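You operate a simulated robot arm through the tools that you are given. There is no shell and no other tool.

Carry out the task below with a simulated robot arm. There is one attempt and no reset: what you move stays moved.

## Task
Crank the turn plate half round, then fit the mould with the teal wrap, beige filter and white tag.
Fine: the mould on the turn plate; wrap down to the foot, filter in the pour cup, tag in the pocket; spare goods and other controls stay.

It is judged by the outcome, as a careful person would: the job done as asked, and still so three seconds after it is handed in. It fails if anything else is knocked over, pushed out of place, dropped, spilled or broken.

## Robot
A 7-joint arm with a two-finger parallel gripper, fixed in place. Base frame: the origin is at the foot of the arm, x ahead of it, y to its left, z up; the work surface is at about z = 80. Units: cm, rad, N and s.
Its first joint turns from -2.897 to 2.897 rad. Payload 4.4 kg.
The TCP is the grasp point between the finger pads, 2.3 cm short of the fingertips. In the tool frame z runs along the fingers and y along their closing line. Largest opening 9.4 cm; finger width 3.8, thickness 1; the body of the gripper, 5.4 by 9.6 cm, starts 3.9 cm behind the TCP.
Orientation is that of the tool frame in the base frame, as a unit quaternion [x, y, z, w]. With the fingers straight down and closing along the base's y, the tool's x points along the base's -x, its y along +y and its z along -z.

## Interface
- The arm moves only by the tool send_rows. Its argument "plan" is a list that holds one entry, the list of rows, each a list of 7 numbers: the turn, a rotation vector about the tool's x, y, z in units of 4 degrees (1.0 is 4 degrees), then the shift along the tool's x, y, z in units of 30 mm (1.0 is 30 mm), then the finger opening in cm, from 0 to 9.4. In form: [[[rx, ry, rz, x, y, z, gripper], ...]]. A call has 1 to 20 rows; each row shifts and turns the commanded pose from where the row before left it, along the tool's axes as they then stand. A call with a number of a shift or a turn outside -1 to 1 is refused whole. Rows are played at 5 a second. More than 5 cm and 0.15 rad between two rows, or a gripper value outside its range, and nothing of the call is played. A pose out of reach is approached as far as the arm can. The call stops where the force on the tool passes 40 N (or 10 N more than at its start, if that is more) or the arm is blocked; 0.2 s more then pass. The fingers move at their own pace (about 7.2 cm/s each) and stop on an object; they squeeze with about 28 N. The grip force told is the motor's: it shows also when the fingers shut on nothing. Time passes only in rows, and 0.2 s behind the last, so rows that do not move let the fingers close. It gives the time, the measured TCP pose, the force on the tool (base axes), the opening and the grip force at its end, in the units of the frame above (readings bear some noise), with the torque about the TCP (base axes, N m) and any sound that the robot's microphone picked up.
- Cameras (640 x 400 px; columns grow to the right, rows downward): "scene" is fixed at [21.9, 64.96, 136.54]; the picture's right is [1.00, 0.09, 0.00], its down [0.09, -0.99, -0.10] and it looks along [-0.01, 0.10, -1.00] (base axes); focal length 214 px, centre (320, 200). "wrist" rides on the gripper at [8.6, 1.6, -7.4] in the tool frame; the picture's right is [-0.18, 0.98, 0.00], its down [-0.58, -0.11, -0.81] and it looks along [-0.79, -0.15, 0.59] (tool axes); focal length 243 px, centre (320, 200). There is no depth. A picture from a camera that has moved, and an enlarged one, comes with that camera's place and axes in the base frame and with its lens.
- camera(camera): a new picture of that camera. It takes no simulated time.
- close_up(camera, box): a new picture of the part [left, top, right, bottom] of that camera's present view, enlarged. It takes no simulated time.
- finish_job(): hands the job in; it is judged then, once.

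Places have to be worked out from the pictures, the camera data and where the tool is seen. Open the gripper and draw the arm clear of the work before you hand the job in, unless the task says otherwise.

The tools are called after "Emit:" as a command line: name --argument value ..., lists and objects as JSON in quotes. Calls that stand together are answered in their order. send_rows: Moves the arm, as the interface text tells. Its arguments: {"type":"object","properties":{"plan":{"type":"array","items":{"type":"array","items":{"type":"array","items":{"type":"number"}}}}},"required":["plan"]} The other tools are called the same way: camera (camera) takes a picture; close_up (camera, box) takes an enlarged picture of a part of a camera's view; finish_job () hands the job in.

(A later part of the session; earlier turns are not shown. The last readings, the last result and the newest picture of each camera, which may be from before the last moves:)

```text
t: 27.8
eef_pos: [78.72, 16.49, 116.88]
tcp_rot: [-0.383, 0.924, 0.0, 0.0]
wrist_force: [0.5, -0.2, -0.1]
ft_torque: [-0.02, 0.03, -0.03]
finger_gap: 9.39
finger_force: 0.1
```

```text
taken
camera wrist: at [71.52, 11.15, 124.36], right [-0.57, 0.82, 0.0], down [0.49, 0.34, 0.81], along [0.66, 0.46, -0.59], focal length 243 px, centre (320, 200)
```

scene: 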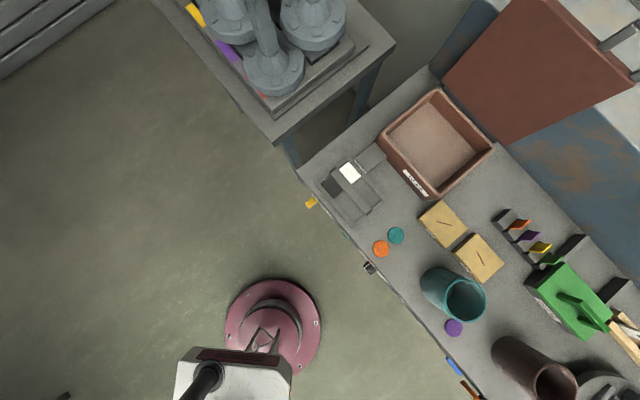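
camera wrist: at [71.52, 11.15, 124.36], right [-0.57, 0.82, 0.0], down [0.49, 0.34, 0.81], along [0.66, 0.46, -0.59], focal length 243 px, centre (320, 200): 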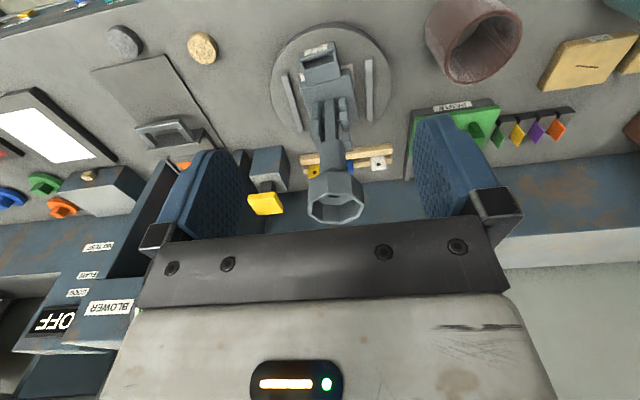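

Emit:
close_up --camera "wrist" --box '[285, 160, 385, 230]'

Emit:
close_up --camera "wrist" --box '[265, 20, 397, 103]'

Emit:
close_up --camera "wrist" --box '[270, 90, 400, 172]'

```text
5.71 times, centred on (335, 195) of wrist
camera zoom: at [71.52, 11.15, 124.36], right [-0.57, 0.82, 0.0], down [0.49, 0.34, 0.81], along [0.66, 0.46, -0.59], focal length 1386 px, centre (234, 229)
```

zoom: 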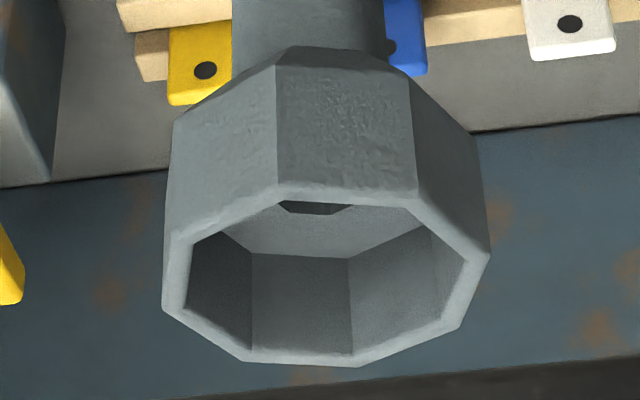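

```text
4.82 times, centred on (331, 62) of wrist
camera zoom: at [71.52, 11.15, 124.36], right [-0.57, 0.82, 0.0], down [0.49, 0.34, 0.81], along [0.66, 0.46, -0.59], focal length 1169 px, centre (267, 868)
```

zoom: 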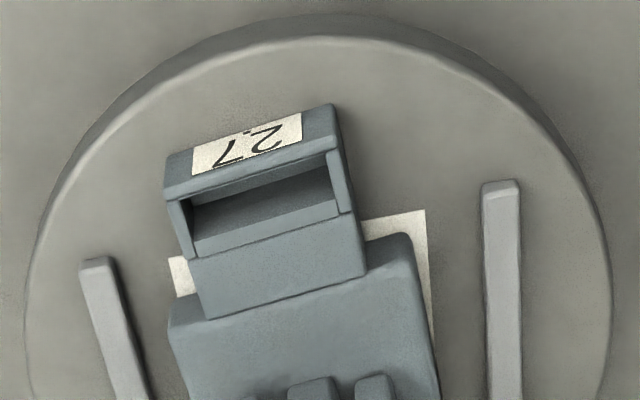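

```text
4.88 times, centred on (335, 131) of wrist
camera zoom: at [71.52, 11.15, 124.36], right [-0.57, 0.82, 0.0], down [0.49, 0.34, 0.81], along [0.66, 0.46, -0.59], focal length 1184 px, centre (247, 537)
```

zoom: 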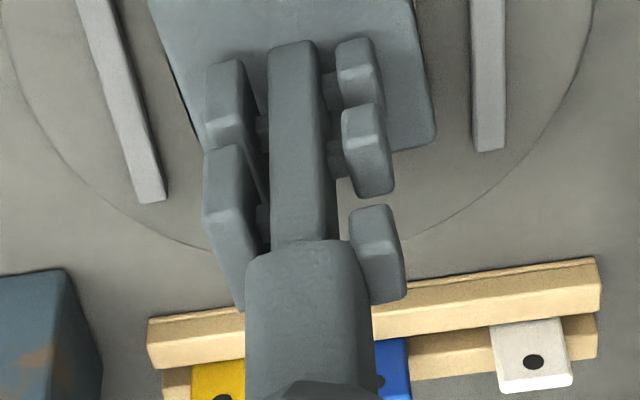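

Triangulating the two views puts the cup rim centre at u≈81.7, v≈45.2, z≈108.6 (base ≈ (89.7, 25.8)), about 6.6 cm across. The wrap must be held from outside at a strong tilt so the stem and cup can pass. Next I'll move to look at the teal wrap up close.

Emit:
send_rows --plan '[[[0, 0, 0, 0.146, 0.927, 0.2, 9.4], [0, 0, 0, 0.146, 0.927, 0.2, 9.4], [0, 0, 0, 0.146, 0.927, 0.4, 9.4], [0, 0, 0, 0.146, 0.927, 0.4, 9.4], [0, 0, 0, 0.146, 0.927, 0.4, 9.4], [0, 0, 0, 0.146, 0.927, 0.4, 9.4], [0, 0, 0, 0.146, 0.927, 0.4, 9.4], [0, 0, 0, 0.146, 0.927, 0.4, 9.4], [0, 0, 0, 0.146, 0.927, 0.4, 9.4], [0, 0, 0, 0.146, 0.927, 0.4, 9.4], [0, 0, 0, 0.146, 0.927, 0.4, 9.4], [0, 0, 0, 0.146, 0.927, 0.4, 9.4], [0, 0, 0, 0.146, 0.927, 0.4, 9.4], [0, 0, 0, 0.146, 0.927, 0.4, 9.4], [0, 0, 0, 0.146, 0.927, 0.5, 9.4], [0, 0, 0, 0.146, 0.927, 0.5, 9.4], [0, 0, 0, 0, 0, 0, 9.4]]]'

Emit:
camera --camera "wrist"

Emit:
camera --camera "scene"

```text
t: 31.4
eef_pos: [41.99, 42.91, 98.41]
tcp_rot: [-0.383, 0.924, 0.0, 0.0]
wrist_force: [-0.9, 0.3, 0.3]
ft_torque: [-0.02, 0.01, 0.01]
finger_gap: 9.38
finger_force: 0.1
```

```text
taken
camera wrist: at [34.75, 37.71, 105.83], right [-0.57, 0.82, 0.0], down [0.49, 0.33, 0.81], along [0.66, 0.46, -0.59], focal length 243 px, centre (320, 200)
```

wrist: 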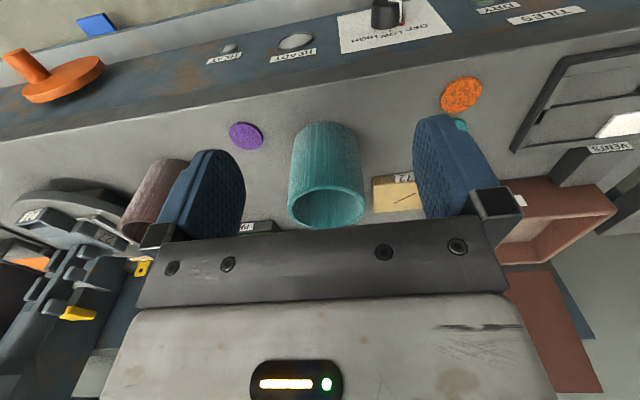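

```text
taken
```

scene: 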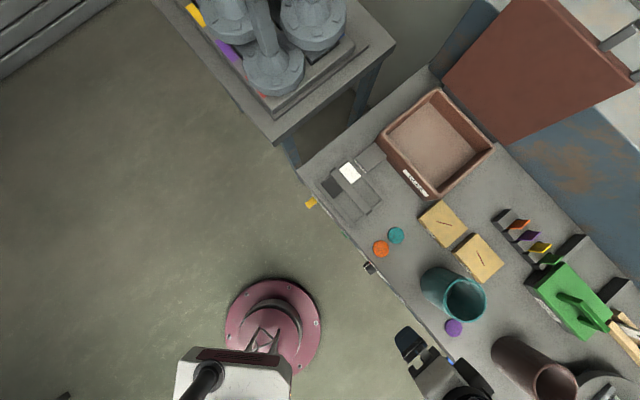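

Emit:
close_up --camera "wrist" --box '[270, 110, 390, 235]'

Emit:
close_up --camera "scene" --box '[380, 300, 500, 400]'

```text
3.20 times, centred on (330, 172) of wrist
camera zoom: at [34.75, 37.71, 105.83], right [-0.57, 0.82, 0.0], down [0.49, 0.33, 0.81], along [0.66, 0.46, -0.59], focal length 776 px, centre (288, 288)
```

zoom: 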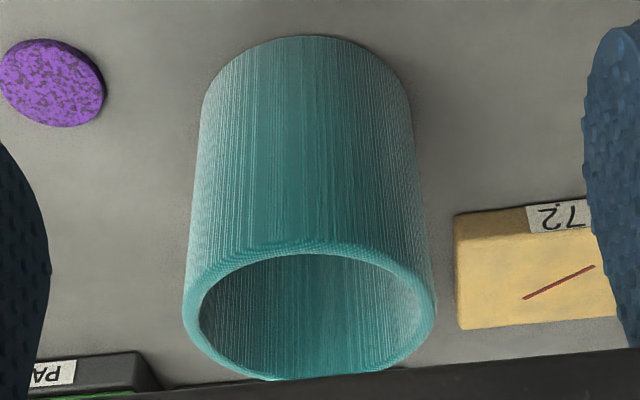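

```text
4.00 times, centred on (440, 350) of scene
camera zoom: at [21.9, 64.96, 136.54], right [1.0, 0.09, 0.0], down [0.09, -0.99, -0.1], along [-0.01, 0.1, -1.0], focal length 858 px, centre (-160, -400)
```

zoom: 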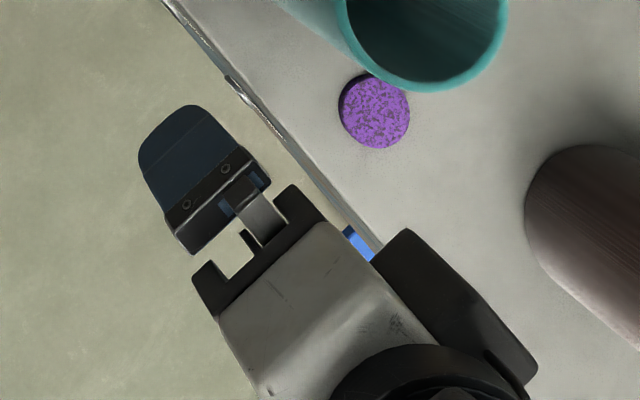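

The wrap stands at u≈74.0, v≈1.25, top z≈90.1, outer diameter ≈9.0, inner ≈8.0. The opening of 9.4 just fits around it. I'll tilt the tool to 70° here, clear of everything.

Emit:
send_rows --plan '[[[0, -1, 0, 0, 0, 0, 9.4], [0, -1, 0, 0, 0, 0, 9.4], [0, -1, 0, 0, 0, 0, 9.4], [0, -1, 0, 0, 0, 0, 9.4], [0, -1, 0, 0, 0, 0, 9.4], [0, -1, 0, 0, 0, 0, 9.4], [0, -1, 0, 0, 0, 0, 9.4], [0, -1, 0, 0, 0, 0, 9.4], [0, -1, 0, 0, 0, 0, 9.4], [0, -1, 0, 0, 0, 0, 9.4], [0, -1, 0, 0, 0, 0, 9.4], [0, -1, 0, 0, 0, 0, 9.4], [0, -1, 0, 0, 0, 0, 9.4], [0, -1, 0, 0, 0, 0, 9.4], [0, -1, 0, 0, 0, 0, 9.4], [0, -1, 0, 0, 0, 0, 9.4], [0, -1, 0, 0, 0, 0, 9.4], [0, -0.5, 0, 0, 0, 0, 9.4], [0, 0, 0, 0, 0, 0, 9.4]]]'

Emit:
camera --camera "wrist"

Emit:
camera --camera "scene"

```text
t: 35.4
eef_pos: [42.41, 42.53, 98.12]
tcp_rot: [-0.324, 0.796, 0.187, 0.476]
wrist_force: [0.8, 0.6, 0.2]
ft_torque: [0.0, 0.02, -0.01]
finger_gap: 9.39
finger_force: 0.0
out of reach, approached as far as the arm can: row 16, 17
```

```text
taken
camera wrist: at [33.71, 35.99, 94.16], right [-0.62, 0.77, 0.15], down [-0.24, -0.37, 0.9], along [0.75, 0.52, 0.41], focal length 243 px, centre (320, 200)
```

wrist: 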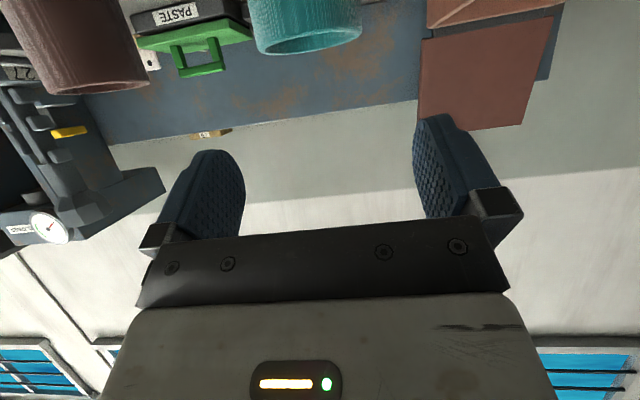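

```text
taken
```

scene: 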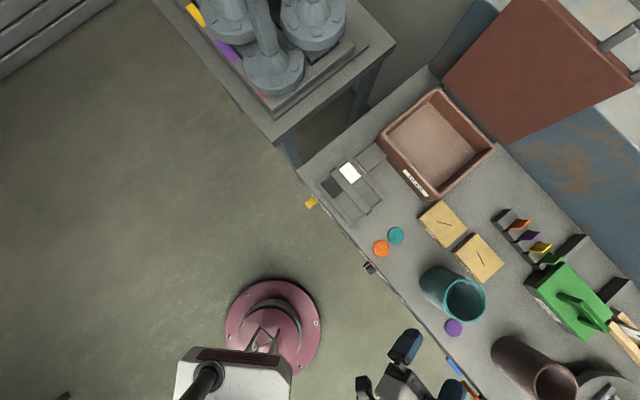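

The arm stopped at about 61.5° tilt, a wrist limit this close in; it should ease farther out. I'll move forward and down a bit and see what orientation it reaches.

Emit:
send_rows --plan '[[[0, 0, 0, 0.385, 0, 0.406, 9.4], [0, 0, 0, 0.385, 0, 0.406, 9.4], [0, 0, 0, 0.385, 0, 0.406, 9.4], [0, 0, 0, 0, 0, 0, 9.4]]]'

Emit:
camera --camera "wrist"

```text
t: 36.4
eef_pos: [43.5, 43.33, 94.14]
tcp_rot: [-0.322, 0.79, 0.191, 0.485]
wrist_force: [0.5, 0.1, -0.2]
ft_torque: [-0.01, 0.0, 0.01]
finger_gap: 9.38
finger_force: 0.0
out of reach, approached as far as the arm can: row 1
```

```text
taken
camera wrist: at [34.83, 36.88, 89.9], right [-0.63, 0.76, 0.16], down [-0.25, -0.39, 0.89], along [0.74, 0.52, 0.44], focal length 243 px, centre (320, 200)
```

wrist: 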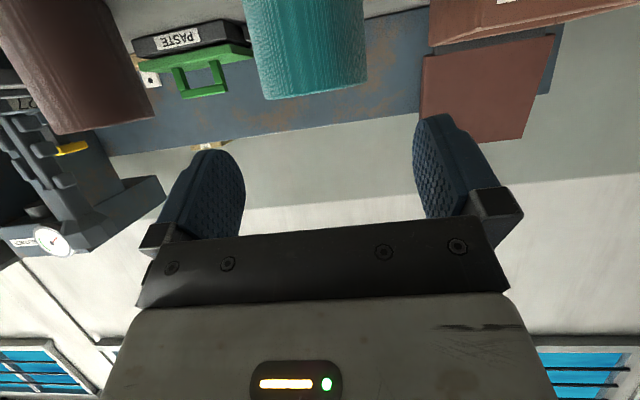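

Emit:
send_rows --plan '[[[0, 0, 0, 0.351, -0.113, 0.569, 9.4], [0, 0, 0, 0.351, -0.113, 0.569, 9.4], [0, 0, 0, 0.351, -0.113, 0.569, 9.4], [0, -0.9, 0, 0, 0, 0, 9.4], [0, -0.9, 0, 0, 0, 0, 9.4], [0, 0, 0, 0, 0, 0, 9.4]]]'

Emit:
camera --camera "wrist"

Emit:
close_up --camera "scene" --box '[380, 250, 520, 400]'

```text
t: 37.8
eef_pos: [43.9, 46.82, 90.05]
tcp_rot: [-0.307, 0.759, 0.208, 0.535]
wrist_force: [-0.2, 0.2, 0.4]
ft_torque: [0.03, 0.01, 0.0]
finger_gap: 9.4
finger_force: 0.1
out of reach, approached as far as the arm can: row 2, 3, 4, 5
```

```text
taken
camera wrist: at [35.65, 40.85, 84.53], right [-0.63, 0.76, 0.16], down [-0.34, -0.46, 0.82], along [0.7, 0.47, 0.54], focal length 243 px, centre (320, 200)
```

wrist: 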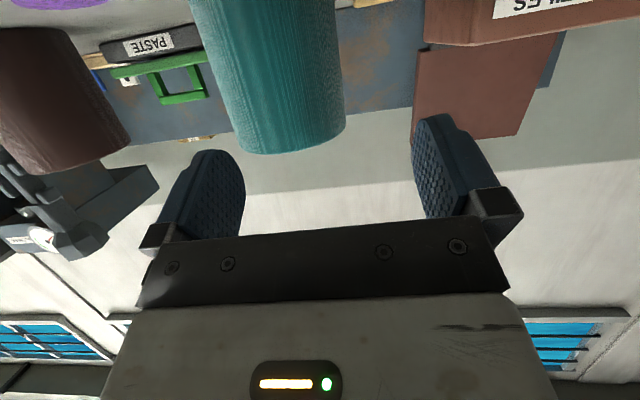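

```text
2.67 times, centred on (450, 325) of scene
camera zoom: at [21.9, 64.96, 136.54], right [1.0, 0.09, 0.0], down [0.09, -0.99, -0.1], along [-0.01, 0.1, -1.0], focal length 572 px, centre (-27, -133)
```

zoom: 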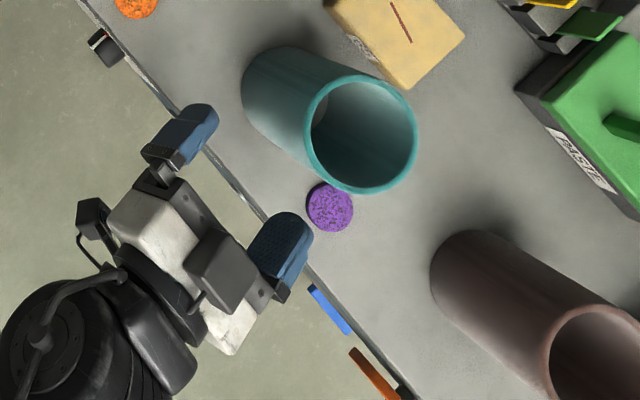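

The tilt reached 70°, though the position drifted sideways (v≈-2.1). The scene view shows housings on the gripper's upper side; I need a closer look at them because the cup has to pass near.

Emit:
close_up --camera "scene" --box '[340, 270, 470, 390]'

```text
3.33 times, centred on (405, 330) of scene
camera zoom: at [21.9, 64.96, 136.54], right [1.0, 0.09, 0.0], down [0.09, -0.99, -0.1], along [-0.01, 0.1, -1.0], focal length 715 px, centre (37, -233)
```

zoom: 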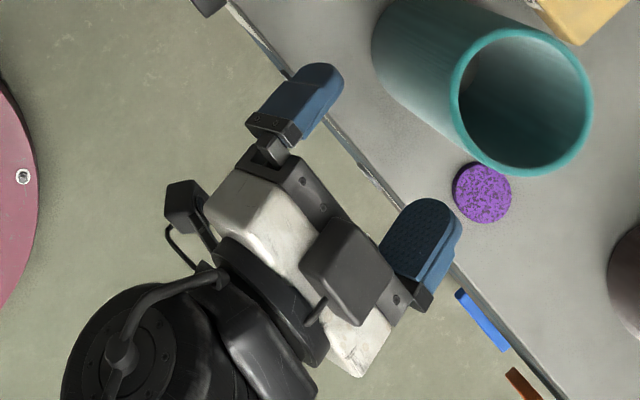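

The top housing reaches only about 3.8 cm above the tool axis, so with tilt near 67–70° and the TCP ~1.3 cm short of the wrap axis, the cup will clear. I'll come to the wrap from above instead; first rise and go forward over it.

Emit:
send_rows --plan '[[[0, 0, 0, -0.94, -0.0126, -0.34, 9.4], [0, 0, 0, -0.94, -0.0126, -0.34, 9.4], [0, 0, 0, -0.94, -0.0126, -0.34, 9.4], [0, 0, 0, -0.94, -0.0126, -0.34, 9.4], [0, 0, 0, 0, 0, 0, 9.4]]]'

```text
t: 39.0
eef_pos: [44.05, 46.64, 102.31]
tcp_rot: [-0.31, 0.758, 0.212, 0.533]
wrist_force: [0.1, 0.1, 0.1]
ft_torque: [0.0, -0.01, 0.03]
finger_gap: 9.38
finger_force: 0.0
```

Emit:
send_rows --plan '[[[0, 0, 0, -0.241, -0.238, 0.673, 9.4], [0, 0, 0, -0.241, -0.238, 0.673, 9.4], [0, 0, 0, -0.241, -0.238, 0.673, 9.4], [0, 0, 0, -0.241, -0.238, 0.673, 9.4], [0, 0, 0, 0, 0, 0, 9.4]]]'

Emit:
camera --camera "wrist"

Emit:
close_up --camera "scene" --box '[390, 240, 520, 370]'

```text
t: 40.2
eef_pos: [52.07, 50.87, 102.19]
tcp_rot: [-0.308, 0.76, 0.208, 0.533]
wrist_force: [-0.2, -0.2, 0.6]
ft_torque: [0.01, 0.02, -0.01]
finger_gap: 9.4
finger_force: 0.2
```

```text
taken
camera wrist: at [43.82, 44.84, 96.65], right [-0.63, 0.76, 0.16], down [-0.33, -0.45, 0.83], along [0.7, 0.47, 0.54], focal length 243 px, centre (320, 200)
```

wrist: 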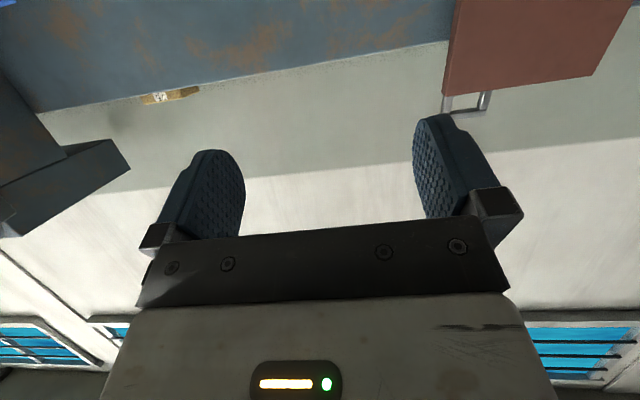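

```text
3.08 times, centred on (455, 305) of scene
camera zoom: at [21.9, 64.96, 136.54], right [1.0, 0.09, 0.0], down [0.09, -0.99, -0.1], along [-0.01, 0.1, -1.0], focal length 660 px, centre (-95, -123)
```

zoom: 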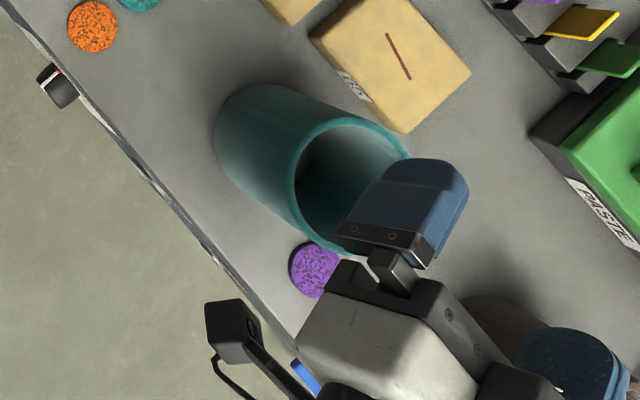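

Pose reached without limits. I'll descend to just above the wrap's rim level and compare fingers and rim in the scene picture.

Emit:
send_rows --plan '[[[0, 0, 0, 0.679, -0.03, 0.246, 9.4], [0, 0, 0, 0.679, -0.03, 0.246, 9.4], [0, 0, 0, 0.679, -0.03, 0.246, 9.4], [0, 0, 0, 0, 0, 0, 9.4]]]'

Emit:
camera --camera "wrist"

Emit:
close_up --camera "scene" --box '[400, 240, 520, 360]'

```text
t: 41.2
eef_pos: [50.66, 51.9, 96.2]
tcp_rot: [-0.308, 0.76, 0.208, 0.534]
wrist_force: [0.2, 0.0, -0.4]
ft_torque: [0.0, -0.04, -0.02]
finger_gap: 9.4
finger_force: 0.0
out of reach, approached as far as the arm can: row 1, 2, 3
```

```text
taken
camera wrist: at [42.42, 45.96, 90.67], right [-0.63, 0.76, 0.16], down [-0.33, -0.45, 0.83], along [0.7, 0.47, 0.54], focal length 243 px, centre (320, 200)
```

wrist: 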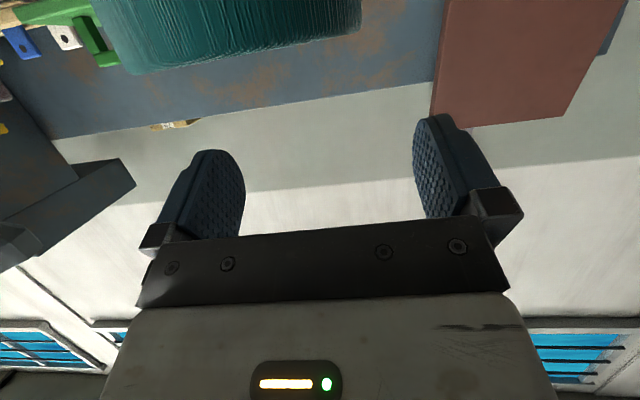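

```text
3.33 times, centred on (460, 300) of scene
camera zoom: at [21.9, 64.96, 136.54], right [1.0, 0.09, 0.0], down [0.09, -0.99, -0.1], along [-0.01, 0.1, -1.0], focal length 715 px, centre (-147, -133)
```

zoom: 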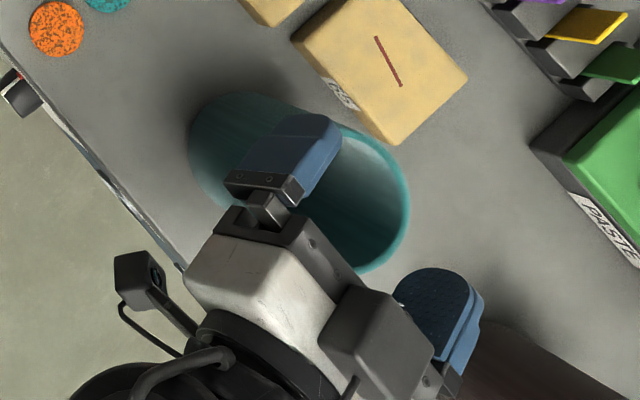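

At 70° the low position is past a joint limit (it drifts sideways), so I'll use about 63° tilt with the TCP 1.6 cm short of the wrap axis, which still leaves ~0.45 cm for the cup. Rotating back 7° and recentring.

Emit:
send_rows --plan '[[[0, 0.875, 0, 0, 0, 0, 9.4], [0, 0.875, 0, 0, 0, 0, 9.4], [0, 0, 0, 0, -0.35, 0, 9.4], [0, 0, 0, 0, -0.35, 0, 9.4], [0, 0, 0, 0, 0, 0, 9.4]]]'

Emit:
camera --camera "wrist"

Emit:
close_up --camera "scene" --box '[400, 240, 520, 360]'

```text
t: 42.4
eef_pos: [51.99, 50.7, 96.36]
tcp_rot: [-0.323, 0.789, 0.193, 0.485]
wrist_force: [-0.8, 0.2, -0.7]
ft_torque: [0.02, 0.0, -0.02]
finger_gap: 9.4
finger_force: 0.0
```

```text
taken
camera wrist: at [43.36, 44.21, 92.14], right [-0.63, 0.76, 0.15], down [-0.26, -0.39, 0.89], along [0.74, 0.51, 0.44], focal length 243 px, centre (320, 200)
```

wrist: 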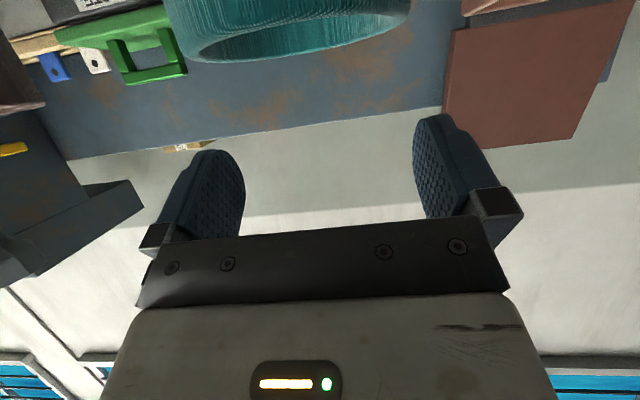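

```text
3.33 times, centred on (460, 300) of scene
camera zoom: at [21.9, 64.96, 136.54], right [1.0, 0.09, 0.0], down [0.09, -0.99, -0.1], along [-0.01, 0.1, -1.0], focal length 715 px, centre (-147, -133)
```

zoom: 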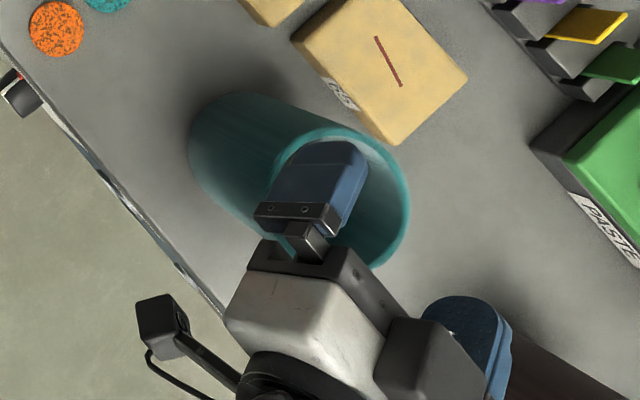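

Emit:
close_up --camera "wrist" --box '[140, 0, 440, 80]'

Emit:
close_up --camera "wrist" --box '[130, 90, 530, 270]'

```text
2.13 times, centred on (290, 40) of wrist
camera zoom: at [43.36, 44.21, 92.14], right [-0.63, 0.76, 0.15], down [-0.26, -0.39, 0.89], along [0.74, 0.51, 0.44], focal length 518 px, centre (384, 541)
```

zoom: 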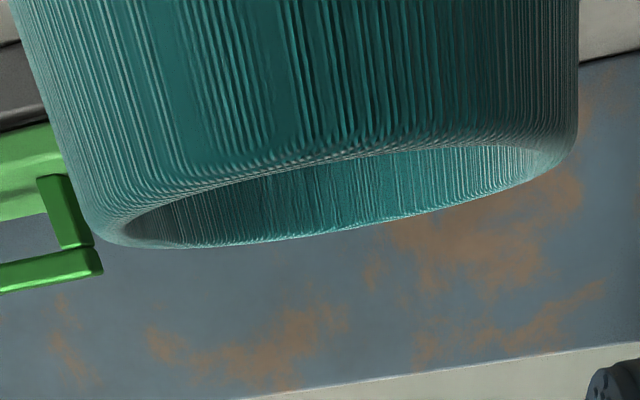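

```text
1.60 times, centred on (330, 180) of wrist
camera zoom: at [43.36, 44.21, 92.14], right [-0.63, 0.76, 0.15], down [-0.26, -0.39, 0.89], along [0.74, 0.51, 0.44], focal length 388 px, centre (304, 232)
```

zoom: 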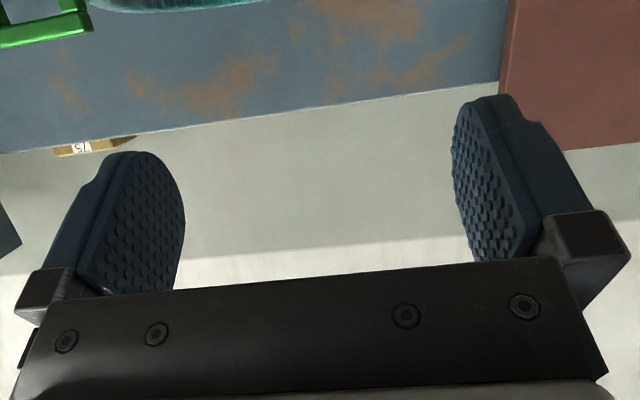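

From the tangents in this view, the wrap axis is 1.6 cm ahead of the TCP and 0.2–0.4 cm to the +v side. I'll shift 0.28 cm and descend 2.5 cm (still above the rim), checking for limits.

Emit:
send_rows --plan '[[[0, 0, 0, 0, -0.093, 0, 9.4], [0, 0, 0, 0.371, 0.003, 0.189, 9.4], [0, 0, 0, 0.371, 0.003, 0.189, 9.4], [0, 0, 0, 0, 0, 0, 9.4]]]'

Emit:
close_up --camera "wrist" --box '[140, 0, 440, 120]'

Emit:
close_up --camera "scene" --box '[400, 240, 520, 360]'

```text
t: 43.4
eef_pos: [51.98, 50.72, 93.78]
tcp_rot: [-0.321, 0.791, 0.188, 0.486]
wrist_force: [0.5, 0.2, 0.0]
ft_torque: [0.0, 0.01, -0.01]
finger_gap: 9.39
finger_force: 0.1
```

```text
2.13 times, centred on (290, 60) of wrist
camera zoom: at [43.31, 44.33, 89.58], right [-0.62, 0.77, 0.15], down [-0.26, -0.38, 0.89], along [0.74, 0.51, 0.44], focal length 518 px, centre (384, 499)
```

zoom: 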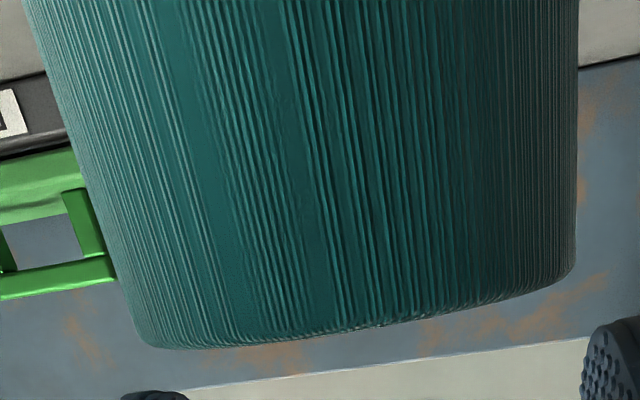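

```text
3.33 times, centred on (460, 300) of scene
camera zoom: at [21.9, 64.96, 136.54], right [1.0, 0.09, 0.0], down [0.09, -0.99, -0.1], along [-0.01, 0.1, -1.0], focal length 715 px, centre (-147, -133)
```

zoom: 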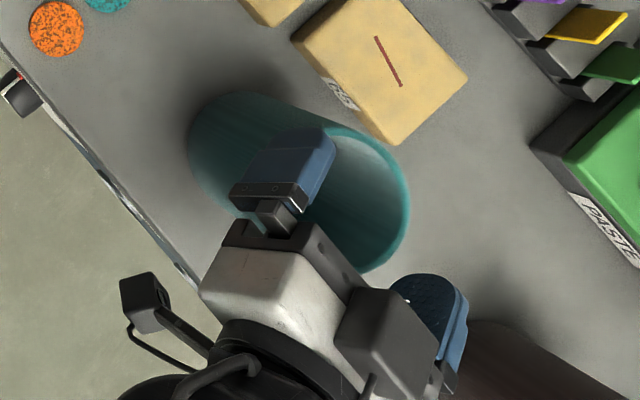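

The arm resists low positions at this azimuth, so I'll rise and turn the approach about 25° clockwise (azimuth ~18–19°). That should relieve the wrist and also suits the mould position.

Emit:
send_rows --plan '[[[0, 0, 0, -0.89, -0.015, -0.457, 9.4], [0, 0, 0, -0.89, -0.015, -0.457, 9.4], [0.927, 0.015, 0.477, 0, 0, 0, 9.4], [0.927, 0.015, 0.477, 0, 0, 0, 9.4], [0.927, 0.015, 0.477, 0, 0, 0, 9.4], [0.927, 0.015, 0.477, 0, 0, 0, 9.4], [0.927, 0.015, 0.477, 0, 0, 0, 9.4], [0.927, 0.015, 0.477, 0, 0, 0, 9.4], [0, 0, 0, 0, 0, 0, 9.4]]]'

Emit:
camera --camera "wrist"

Emit:
close_up --camera "scene" --box '[390, 240, 520, 370]'

```text
t: 45.4
eef_pos: [52.32, 50.62, 99.75]
tcp_rot: [-0.144, 0.841, 0.083, 0.514]
wrist_force: [-0.2, 0.2, 0.1]
ft_torque: [0.03, 0.0, 0.01]
finger_gap: 9.39
finger_force: 0.0
```

```text
taken
camera wrist: at [41.79, 48.37, 95.55], right [-0.24, 0.96, 0.16], down [-0.39, -0.24, 0.89], along [0.89, 0.15, 0.44], focal length 243 px, centre (320, 200)
```

wrist: 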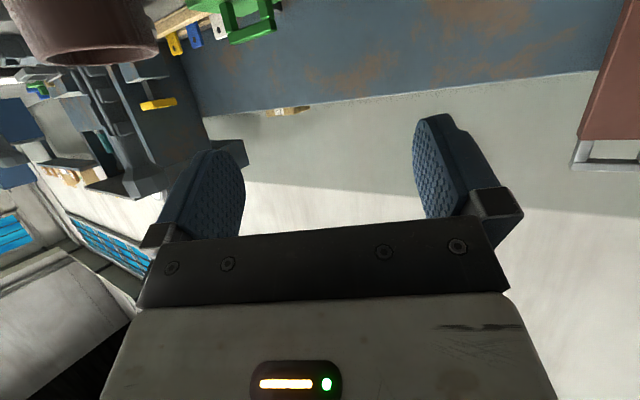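

```text
3.08 times, centred on (455, 305) of scene
camera zoom: at [21.9, 64.96, 136.54], right [1.0, 0.09, 0.0], down [0.09, -0.99, -0.1], along [-0.01, 0.1, -1.0], focal length 660 px, centre (-95, -123)
```

zoom: 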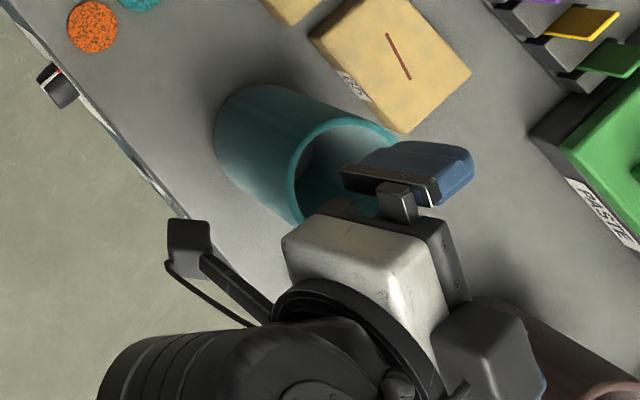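

Emit:
send_rows --plan '[[[0, 0, 0, 0.738, 0.095, 0.31, 9.4], [0, 0, 0, 0.738, 0.095, 0.31, 9.4], [0, 0, 0, 0, 0, 0, 9.4]]]'

Emit:
close_up --camera "wrist" --box '[140, 0, 460, 120]'

Emit:
close_up --camera "scene" --box '[390, 240, 520, 370]'

```text
t: 46.2
eef_pos: [51.72, 51.1, 94.74]
tcp_rot: [-0.143, 0.842, 0.082, 0.514]
wrist_force: [1.0, -0.4, 0.1]
ft_torque: [0.02, 0.0, 0.01]
finger_gap: 9.41
finger_force: 0.2
```

```text
2.00 times, centred on (300, 60) of wrist
camera zoom: at [41.18, 48.89, 90.6], right [-0.24, 0.96, 0.16], down [-0.39, -0.24, 0.89], along [0.89, 0.15, 0.44], focal length 485 px, centre (360, 480)
```

zoom: 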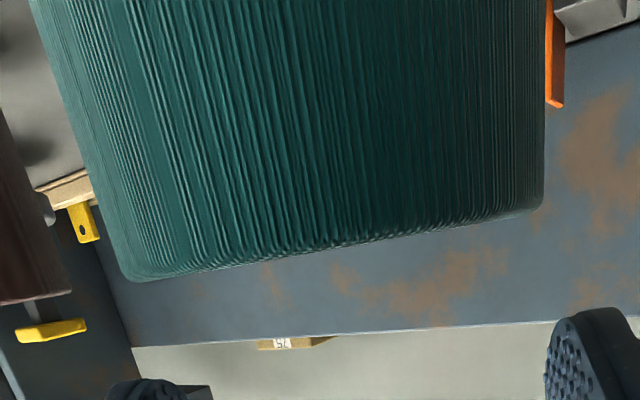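

```text
3.08 times, centred on (455, 305) of scene
camera zoom: at [21.9, 64.96, 136.54], right [1.0, 0.09, 0.0], down [0.09, -0.99, -0.1], along [-0.01, 0.1, -1.0], focal length 660 px, centre (-95, -123)
```

zoom: 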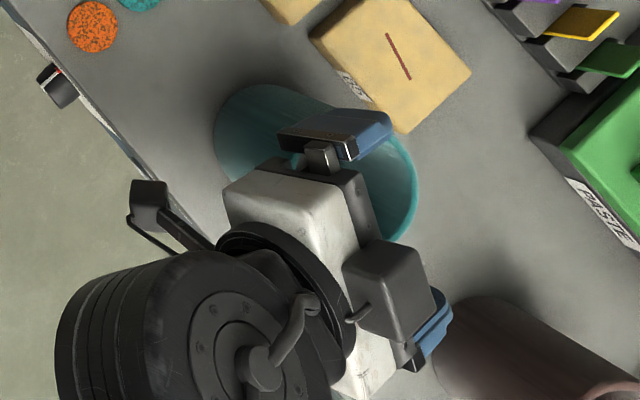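

The new azimuth works without limits. The wrap axis is 1.63 cm ahead and 0.2 cm to the robot's right of the TCP; I'll shift and descend partly so the tips just pass the rim, watching the force.

Emit:
send_rows --plan '[[[0, 0, 0, 0, -0.067, 0, 9.4], [0, 0, 0, 0.415, 0.004, 0.213, 9.4], [0, 0, 0, 0.415, 0.004, 0.213, 9.4], [0, 0, 0, 0, 0, 0, 9.4]]]'

Emit:
camera --camera "wrist"

Emit:
close_up --camera "scene" --box '[390, 240, 520, 370]'

```text
t: 47.2
eef_pos: [51.96, 50.73, 92.07]
tcp_rot: [-0.143, 0.841, 0.083, 0.515]
wrist_force: [0.4, 0.7, 0.4]
ft_torque: [0.01, 0.02, 0.02]
finger_gap: 9.41
finger_force: 0.2
```

```text
taken
camera wrist: at [41.39, 48.58, 87.77], right [-0.24, 0.96, 0.16], down [-0.39, -0.24, 0.89], along [0.89, 0.15, 0.44], focal length 243 px, centre (320, 200)
```

wrist: 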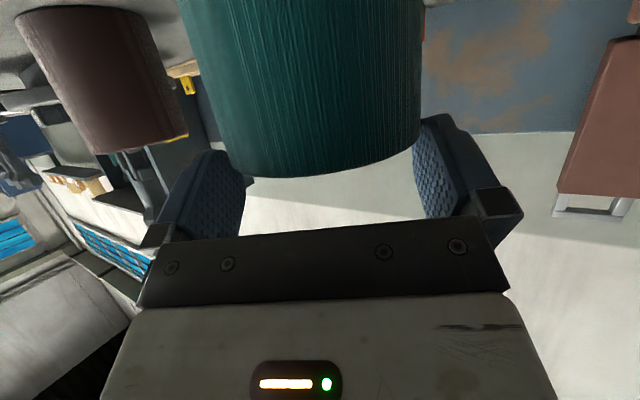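

```text
3.08 times, centred on (455, 305) of scene
camera zoom: at [21.9, 64.96, 136.54], right [1.0, 0.09, 0.0], down [0.09, -0.99, -0.1], along [-0.01, 0.1, -1.0], focal length 660 px, centre (-95, -123)
```

zoom: 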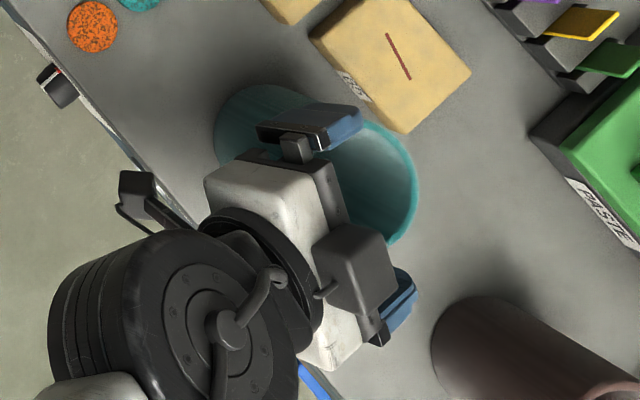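

Emit:
close_up --camera "wrist" --box '[160, 60, 320, 200]'

Emit:
close_up --camera "wrist" --box '[340, 60, 500, 200]'

```text
2.86 times, centred on (240, 130) of wrist
camera zoom: at [41.39, 48.58, 87.77], right [-0.24, 0.96, 0.16], down [-0.39, -0.24, 0.89], along [0.89, 0.15, 0.44], focal length 693 px, centre (549, 400)
```

zoom: 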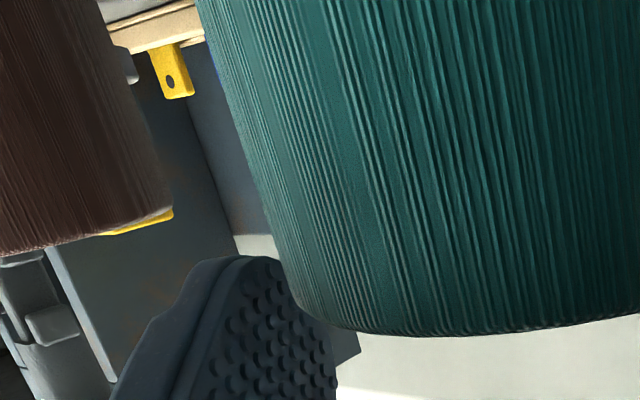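

```text
2.86 times, centred on (420, 130) of wrist
camera zoom: at [41.39, 48.58, 87.77], right [-0.24, 0.96, 0.16], down [-0.39, -0.24, 0.89], along [0.89, 0.15, 0.44], focal length 693 px, centre (34, 400)
```

zoom: 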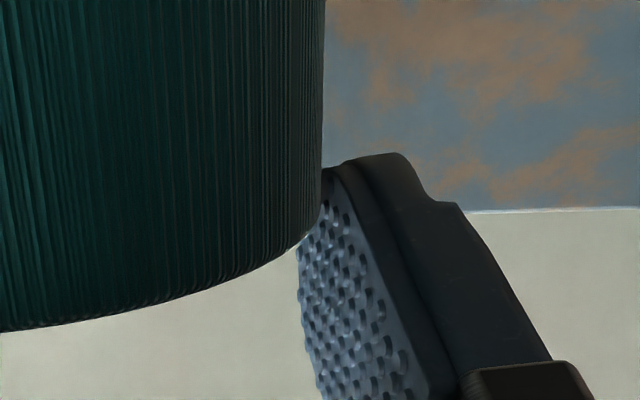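

Emit:
send_rows --plan '[[[0, 0, 0, 0.037, 0.067, -0.074, 9.4], [0, 0, 0, 0.207, 0.002, 0.106, 9.4], [0, 0, 0, 0.207, 0.002, 0.106, 9.4], [0, 0, 0, 0, 0, 0, 9.4]]]'

Emit:
close_up --camera "wrist" --box '[160, 80, 480, 240]'

```text
t: 48.2
eef_pos: [51.51, 50.83, 90.73]
tcp_rot: [-0.143, 0.842, 0.083, 0.514]
wrist_force: [0.3, 0.2, -0.2]
ft_torque: [-0.02, -0.01, 0.01]
finger_gap: 9.4
finger_force: 0.0
```

```text
2.00 times, centred on (320, 160) of wrist
camera zoom: at [41.15, 48.68, 86.5], right [-0.24, 0.96, 0.16], down [-0.39, -0.24, 0.89], along [0.89, 0.15, 0.44], focal length 485 px, centre (320, 280)
```

zoom: 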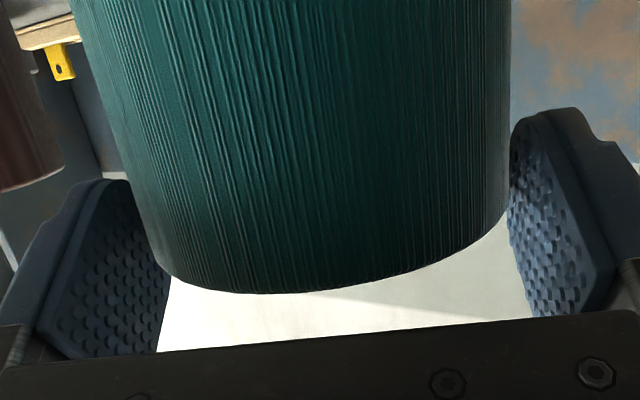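

Now the wrap is centred (lateral error ≈0) with its axis ~1.8 cm ahead. I descend the last 1.9 cm, then close.

Emit:
send_rows --plan '[[[0, 0, 0, 0.182, 0.005, 0.106, 9.4], [0, 0, 0, 0.182, 0.005, 0.106, 9.4], [0, 0, 0, 0.182, 0.005, 0.106, 9.4], [0, 0, 0, 0, 0, 0, 9.4]]]'

Emit:
close_up --camera "wrist" --box '[160, 80, 480, 240]'

Emit:
close_up --camera "scene" --box '[390, 240, 520, 370]'

```text
t: 49.2
eef_pos: [51.67, 50.76, 88.87]
tcp_rot: [-0.144, 0.842, 0.083, 0.514]
wrist_force: [-0.2, 0.7, -0.3]
ft_torque: [-0.04, -0.02, 0.02]
finger_gap: 9.41
finger_force: 0.0
```

```text
2.00 times, centred on (320, 160) of wrist
camera zoom: at [41.13, 48.69, 84.58], right [-0.24, 0.96, 0.16], down [-0.39, -0.24, 0.89], along [0.89, 0.15, 0.44], focal length 485 px, centre (320, 280)
```

zoom: 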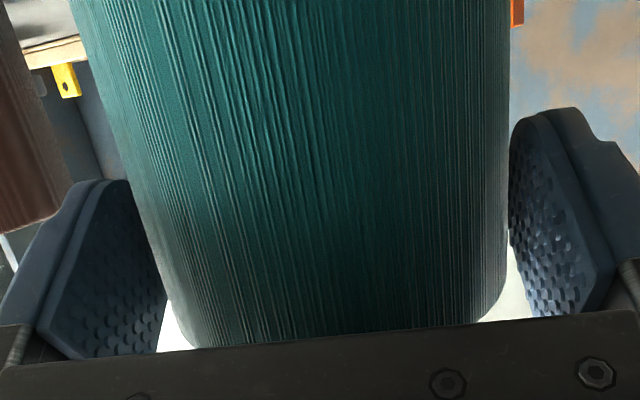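

```text
3.08 times, centred on (455, 305) of scene
camera zoom: at [21.9, 64.96, 136.54], right [1.0, 0.09, 0.0], down [0.09, -0.99, -0.1], along [-0.01, 0.1, -1.0], focal length 660 px, centre (-95, -123)
```

zoom: 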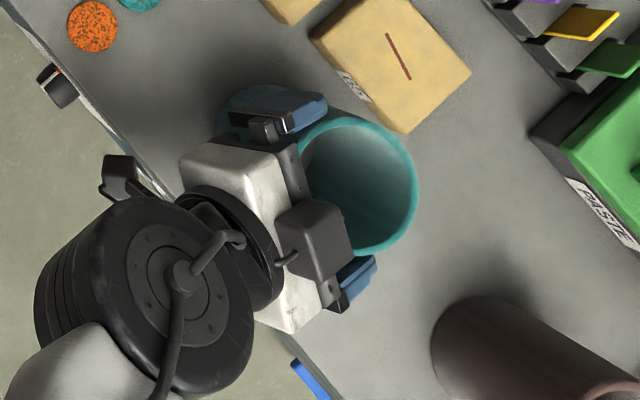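

The fingers straddle the wrap. Closing on it.

Emit:
send_rows --plan '[[[0, 0, 0, 0, 0, 0, 8.5], [0, 0, 0, 0, 0, 0, 8], [0, 0, 0, 0, 0, 0, 8], [0, 0, 0, 0, 0, 0, 8]]]'

Emit:
close_up --camera "scene" --box '[390, 240, 520, 370]'

```text
t: 50.2
eef_pos: [51.57, 50.93, 88.86]
tcp_rot: [-0.144, 0.842, 0.083, 0.513]
wrist_force: [-0.2, 0.4, 1.2]
ft_torque: [0.15, 0.0, 0.03]
finger_gap: 8.7
finger_force: 27.7
```

```text
3.08 times, centred on (455, 305) of scene
camera zoom: at [21.9, 64.96, 136.54], right [1.0, 0.09, 0.0], down [0.09, -0.99, -0.1], along [-0.01, 0.1, -1.0], focal length 660 px, centre (-95, -123)
```

zoom: 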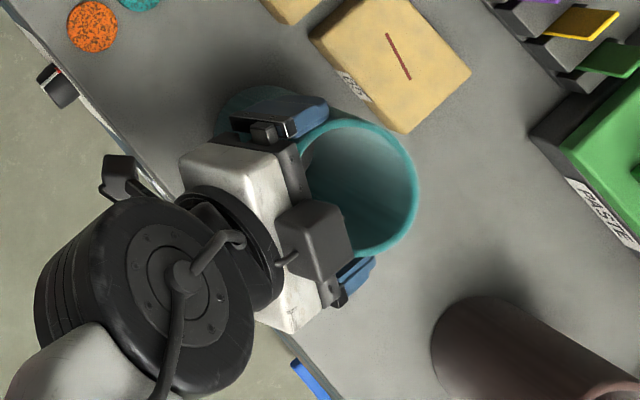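

Gripped at 8.70 cm, so the wrap's diameter is about 8.7. I lift gently and check the hold.

Emit:
send_rows --plan '[[[0, 0, 0, -0.15, 0, -0.076, 8], [0, 0, 0, -0.3, 0, -0.152, 8], [0, 0, 0, -0.6, 0, -0.304, 8], [0, 0, 0, 0, 0, 0, 8]]]'

Emit:
camera --camera "wrist"

Emit:
close_up --camera "scene" --box '[390, 240, 520, 370]'

```text
t: 51.2
eef_pos: [51.57, 51.07, 92.19]
tcp_rot: [-0.143, 0.841, 0.083, 0.515]
wrist_force: [0.0, 0.7, -0.5]
ft_torque: [-0.01, 0.0, 0.04]
finger_gap: 8.73
finger_force: 27.9
```

```text
taken
camera wrist: at [41.1, 48.85, 87.99], right [-0.24, 0.96, 0.16], down [-0.39, -0.24, 0.89], along [0.89, 0.15, 0.44], focal length 243 px, centre (320, 200)
```

wrist: 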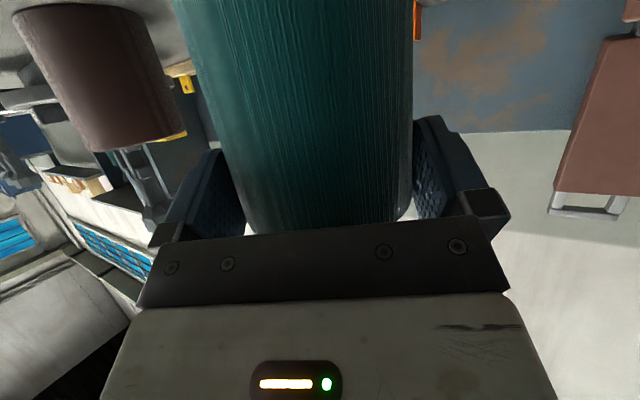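

```text
3.08 times, centred on (455, 305) of scene
camera zoom: at [21.9, 64.96, 136.54], right [1.0, 0.09, 0.0], down [0.09, -0.99, -0.1], along [-0.01, 0.1, -1.0], focal length 660 px, centre (-95, -123)
```

zoom: 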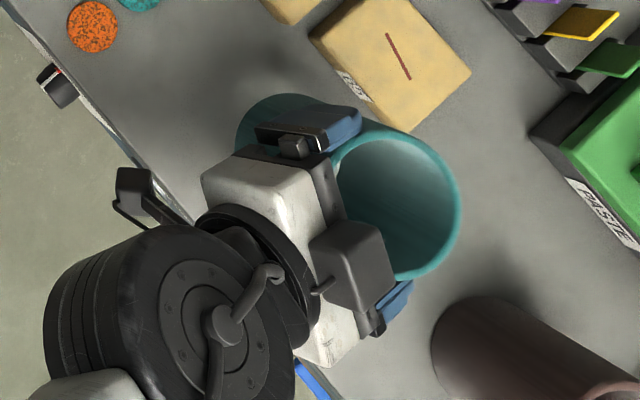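

The wrap is held and moved up with the hand. I'll measure its position in the hand from this view.

Emit:
close_up --camera "wrist" --box '[160, 0, 480, 240]'

Emit:
close_up --camera "scene" --box '[430, 265, 500, 335]'

```text
1.67 times, centred on (320, 120) of wrist
camera zoom: at [41.1, 48.85, 87.99], right [-0.24, 0.96, 0.16], down [-0.39, -0.24, 0.89], along [0.89, 0.15, 0.44], focal length 404 px, centre (320, 333)
```

zoom: 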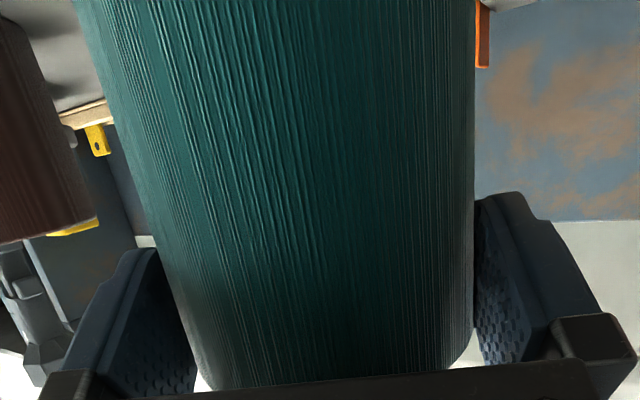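

```text
5.71 times, centred on (465, 300) of scene
camera zoom: at [21.9, 64.96, 136.54], right [1.0, 0.09, 0.0], down [0.09, -0.99, -0.1], along [-0.01, 0.1, -1.0], focal length 1226 px, centre (-509, -371)
```

zoom: 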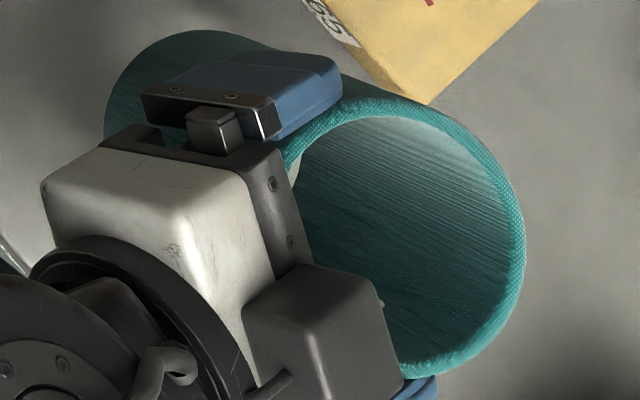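

The wrap is held nearly centred, with its axis ~1.4 cm ahead of the TCP. I'll carry it up and toward the mould at moderate height, then take a side view for a bearing on the cup to sharpen its position.

Emit:
send_rows --plan '[[[0, 0, 0, -0.5, -0.007, -0.257, 8], [0, 0, 0, -0.758, -0.007, -0.39, 8], [0, 0, 0, -0.758, -0.007, -0.39, 8], [0, 0, 0, -0.758, -0.007, -0.39, 8], [0, 0, 0, -0.758, -0.007, -0.39, 8], [0, 0, 0, -0.26, -0.002, -0.133, 8], [0, 0, 0, -0.222, -0.702, 0.444, 8], [0, 0, 0, -0.222, -0.702, 0.444, 8], [0, 0, 0, -0.222, -0.702, 0.444, 8], [0, 0, 0, -0.222, -0.702, 0.444, 8], [0, 0, 0, 0, 0, 0, 8]]]'

Emit:
camera --camera "wrist"

Emit:
camera --camera "scene"

```text
t: 53.6
eef_pos: [60.04, 44.79, 105.22]
tcp_rot: [-0.145, 0.841, 0.084, 0.514]
wrist_force: [0.4, -0.3, -0.4]
ft_torque: [0.0, 0.01, -0.02]
finger_gap: 8.71
finger_force: 28.2
```

```text
taken
camera wrist: at [49.61, 42.6, 100.89], right [-0.24, 0.96, 0.16], down [-0.39, -0.24, 0.89], along [0.89, 0.15, 0.44], focal length 243 px, centre (320, 200)
```

wrist: 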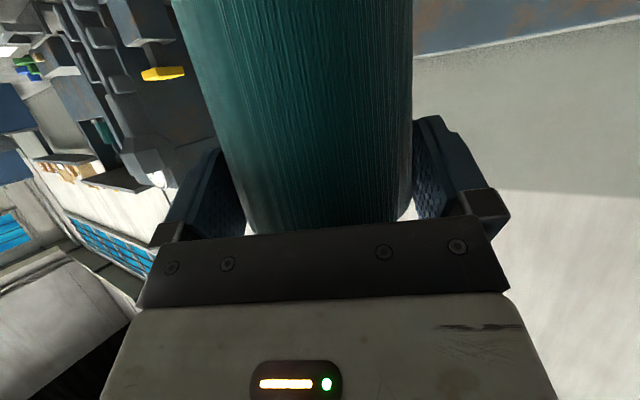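

```text
taken
```

scene: 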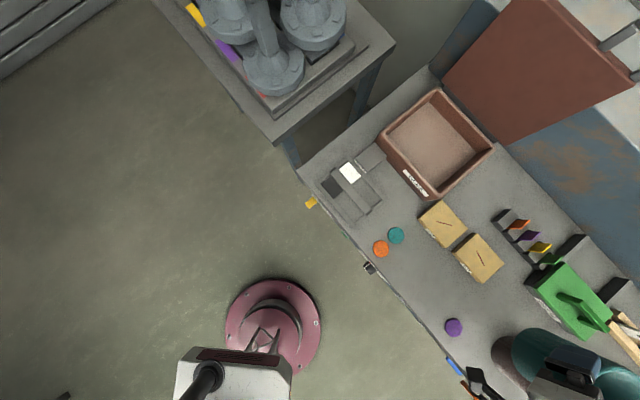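

Emit:
close_up --camera "wrist" --box '[20, 0, 240, 210]'

Emit:
close_up --camera "wrist" --box '[90, 110, 220, 210]'

```text
1.90 times, centred on (130, 105) of wrist
camera zoom: at [49.61, 42.6, 100.89], right [-0.24, 0.96, 0.16], down [-0.39, -0.24, 0.89], along [0.89, 0.15, 0.44], focal length 462 px, centre (682, 381)
```

zoom: 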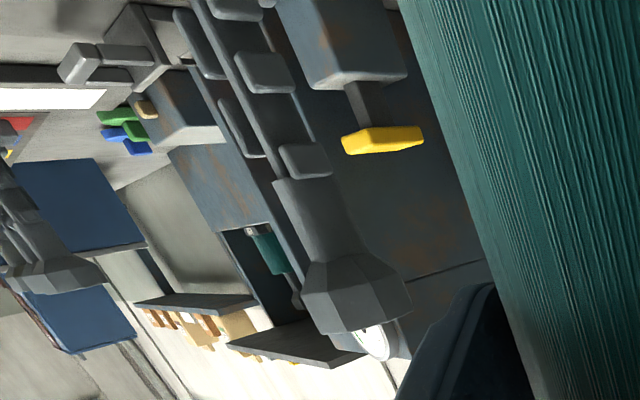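

```text
4.00 times, centred on (155, 160) of wrist
camera zoom: at [49.61, 42.6, 100.89], right [-0.24, 0.96, 0.16], down [-0.39, -0.24, 0.89], along [0.89, 0.15, 0.44], focal length 970 px, centre (980, 360)
```

zoom: 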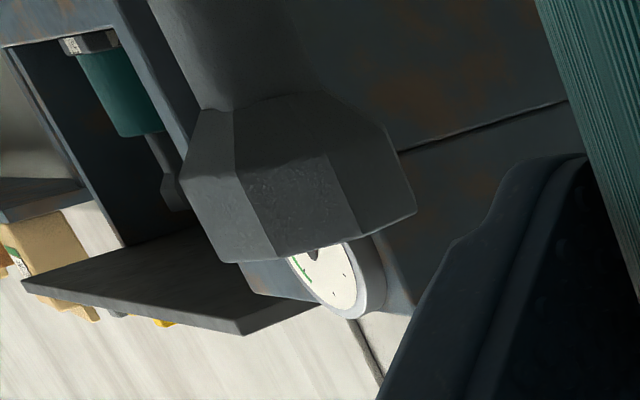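

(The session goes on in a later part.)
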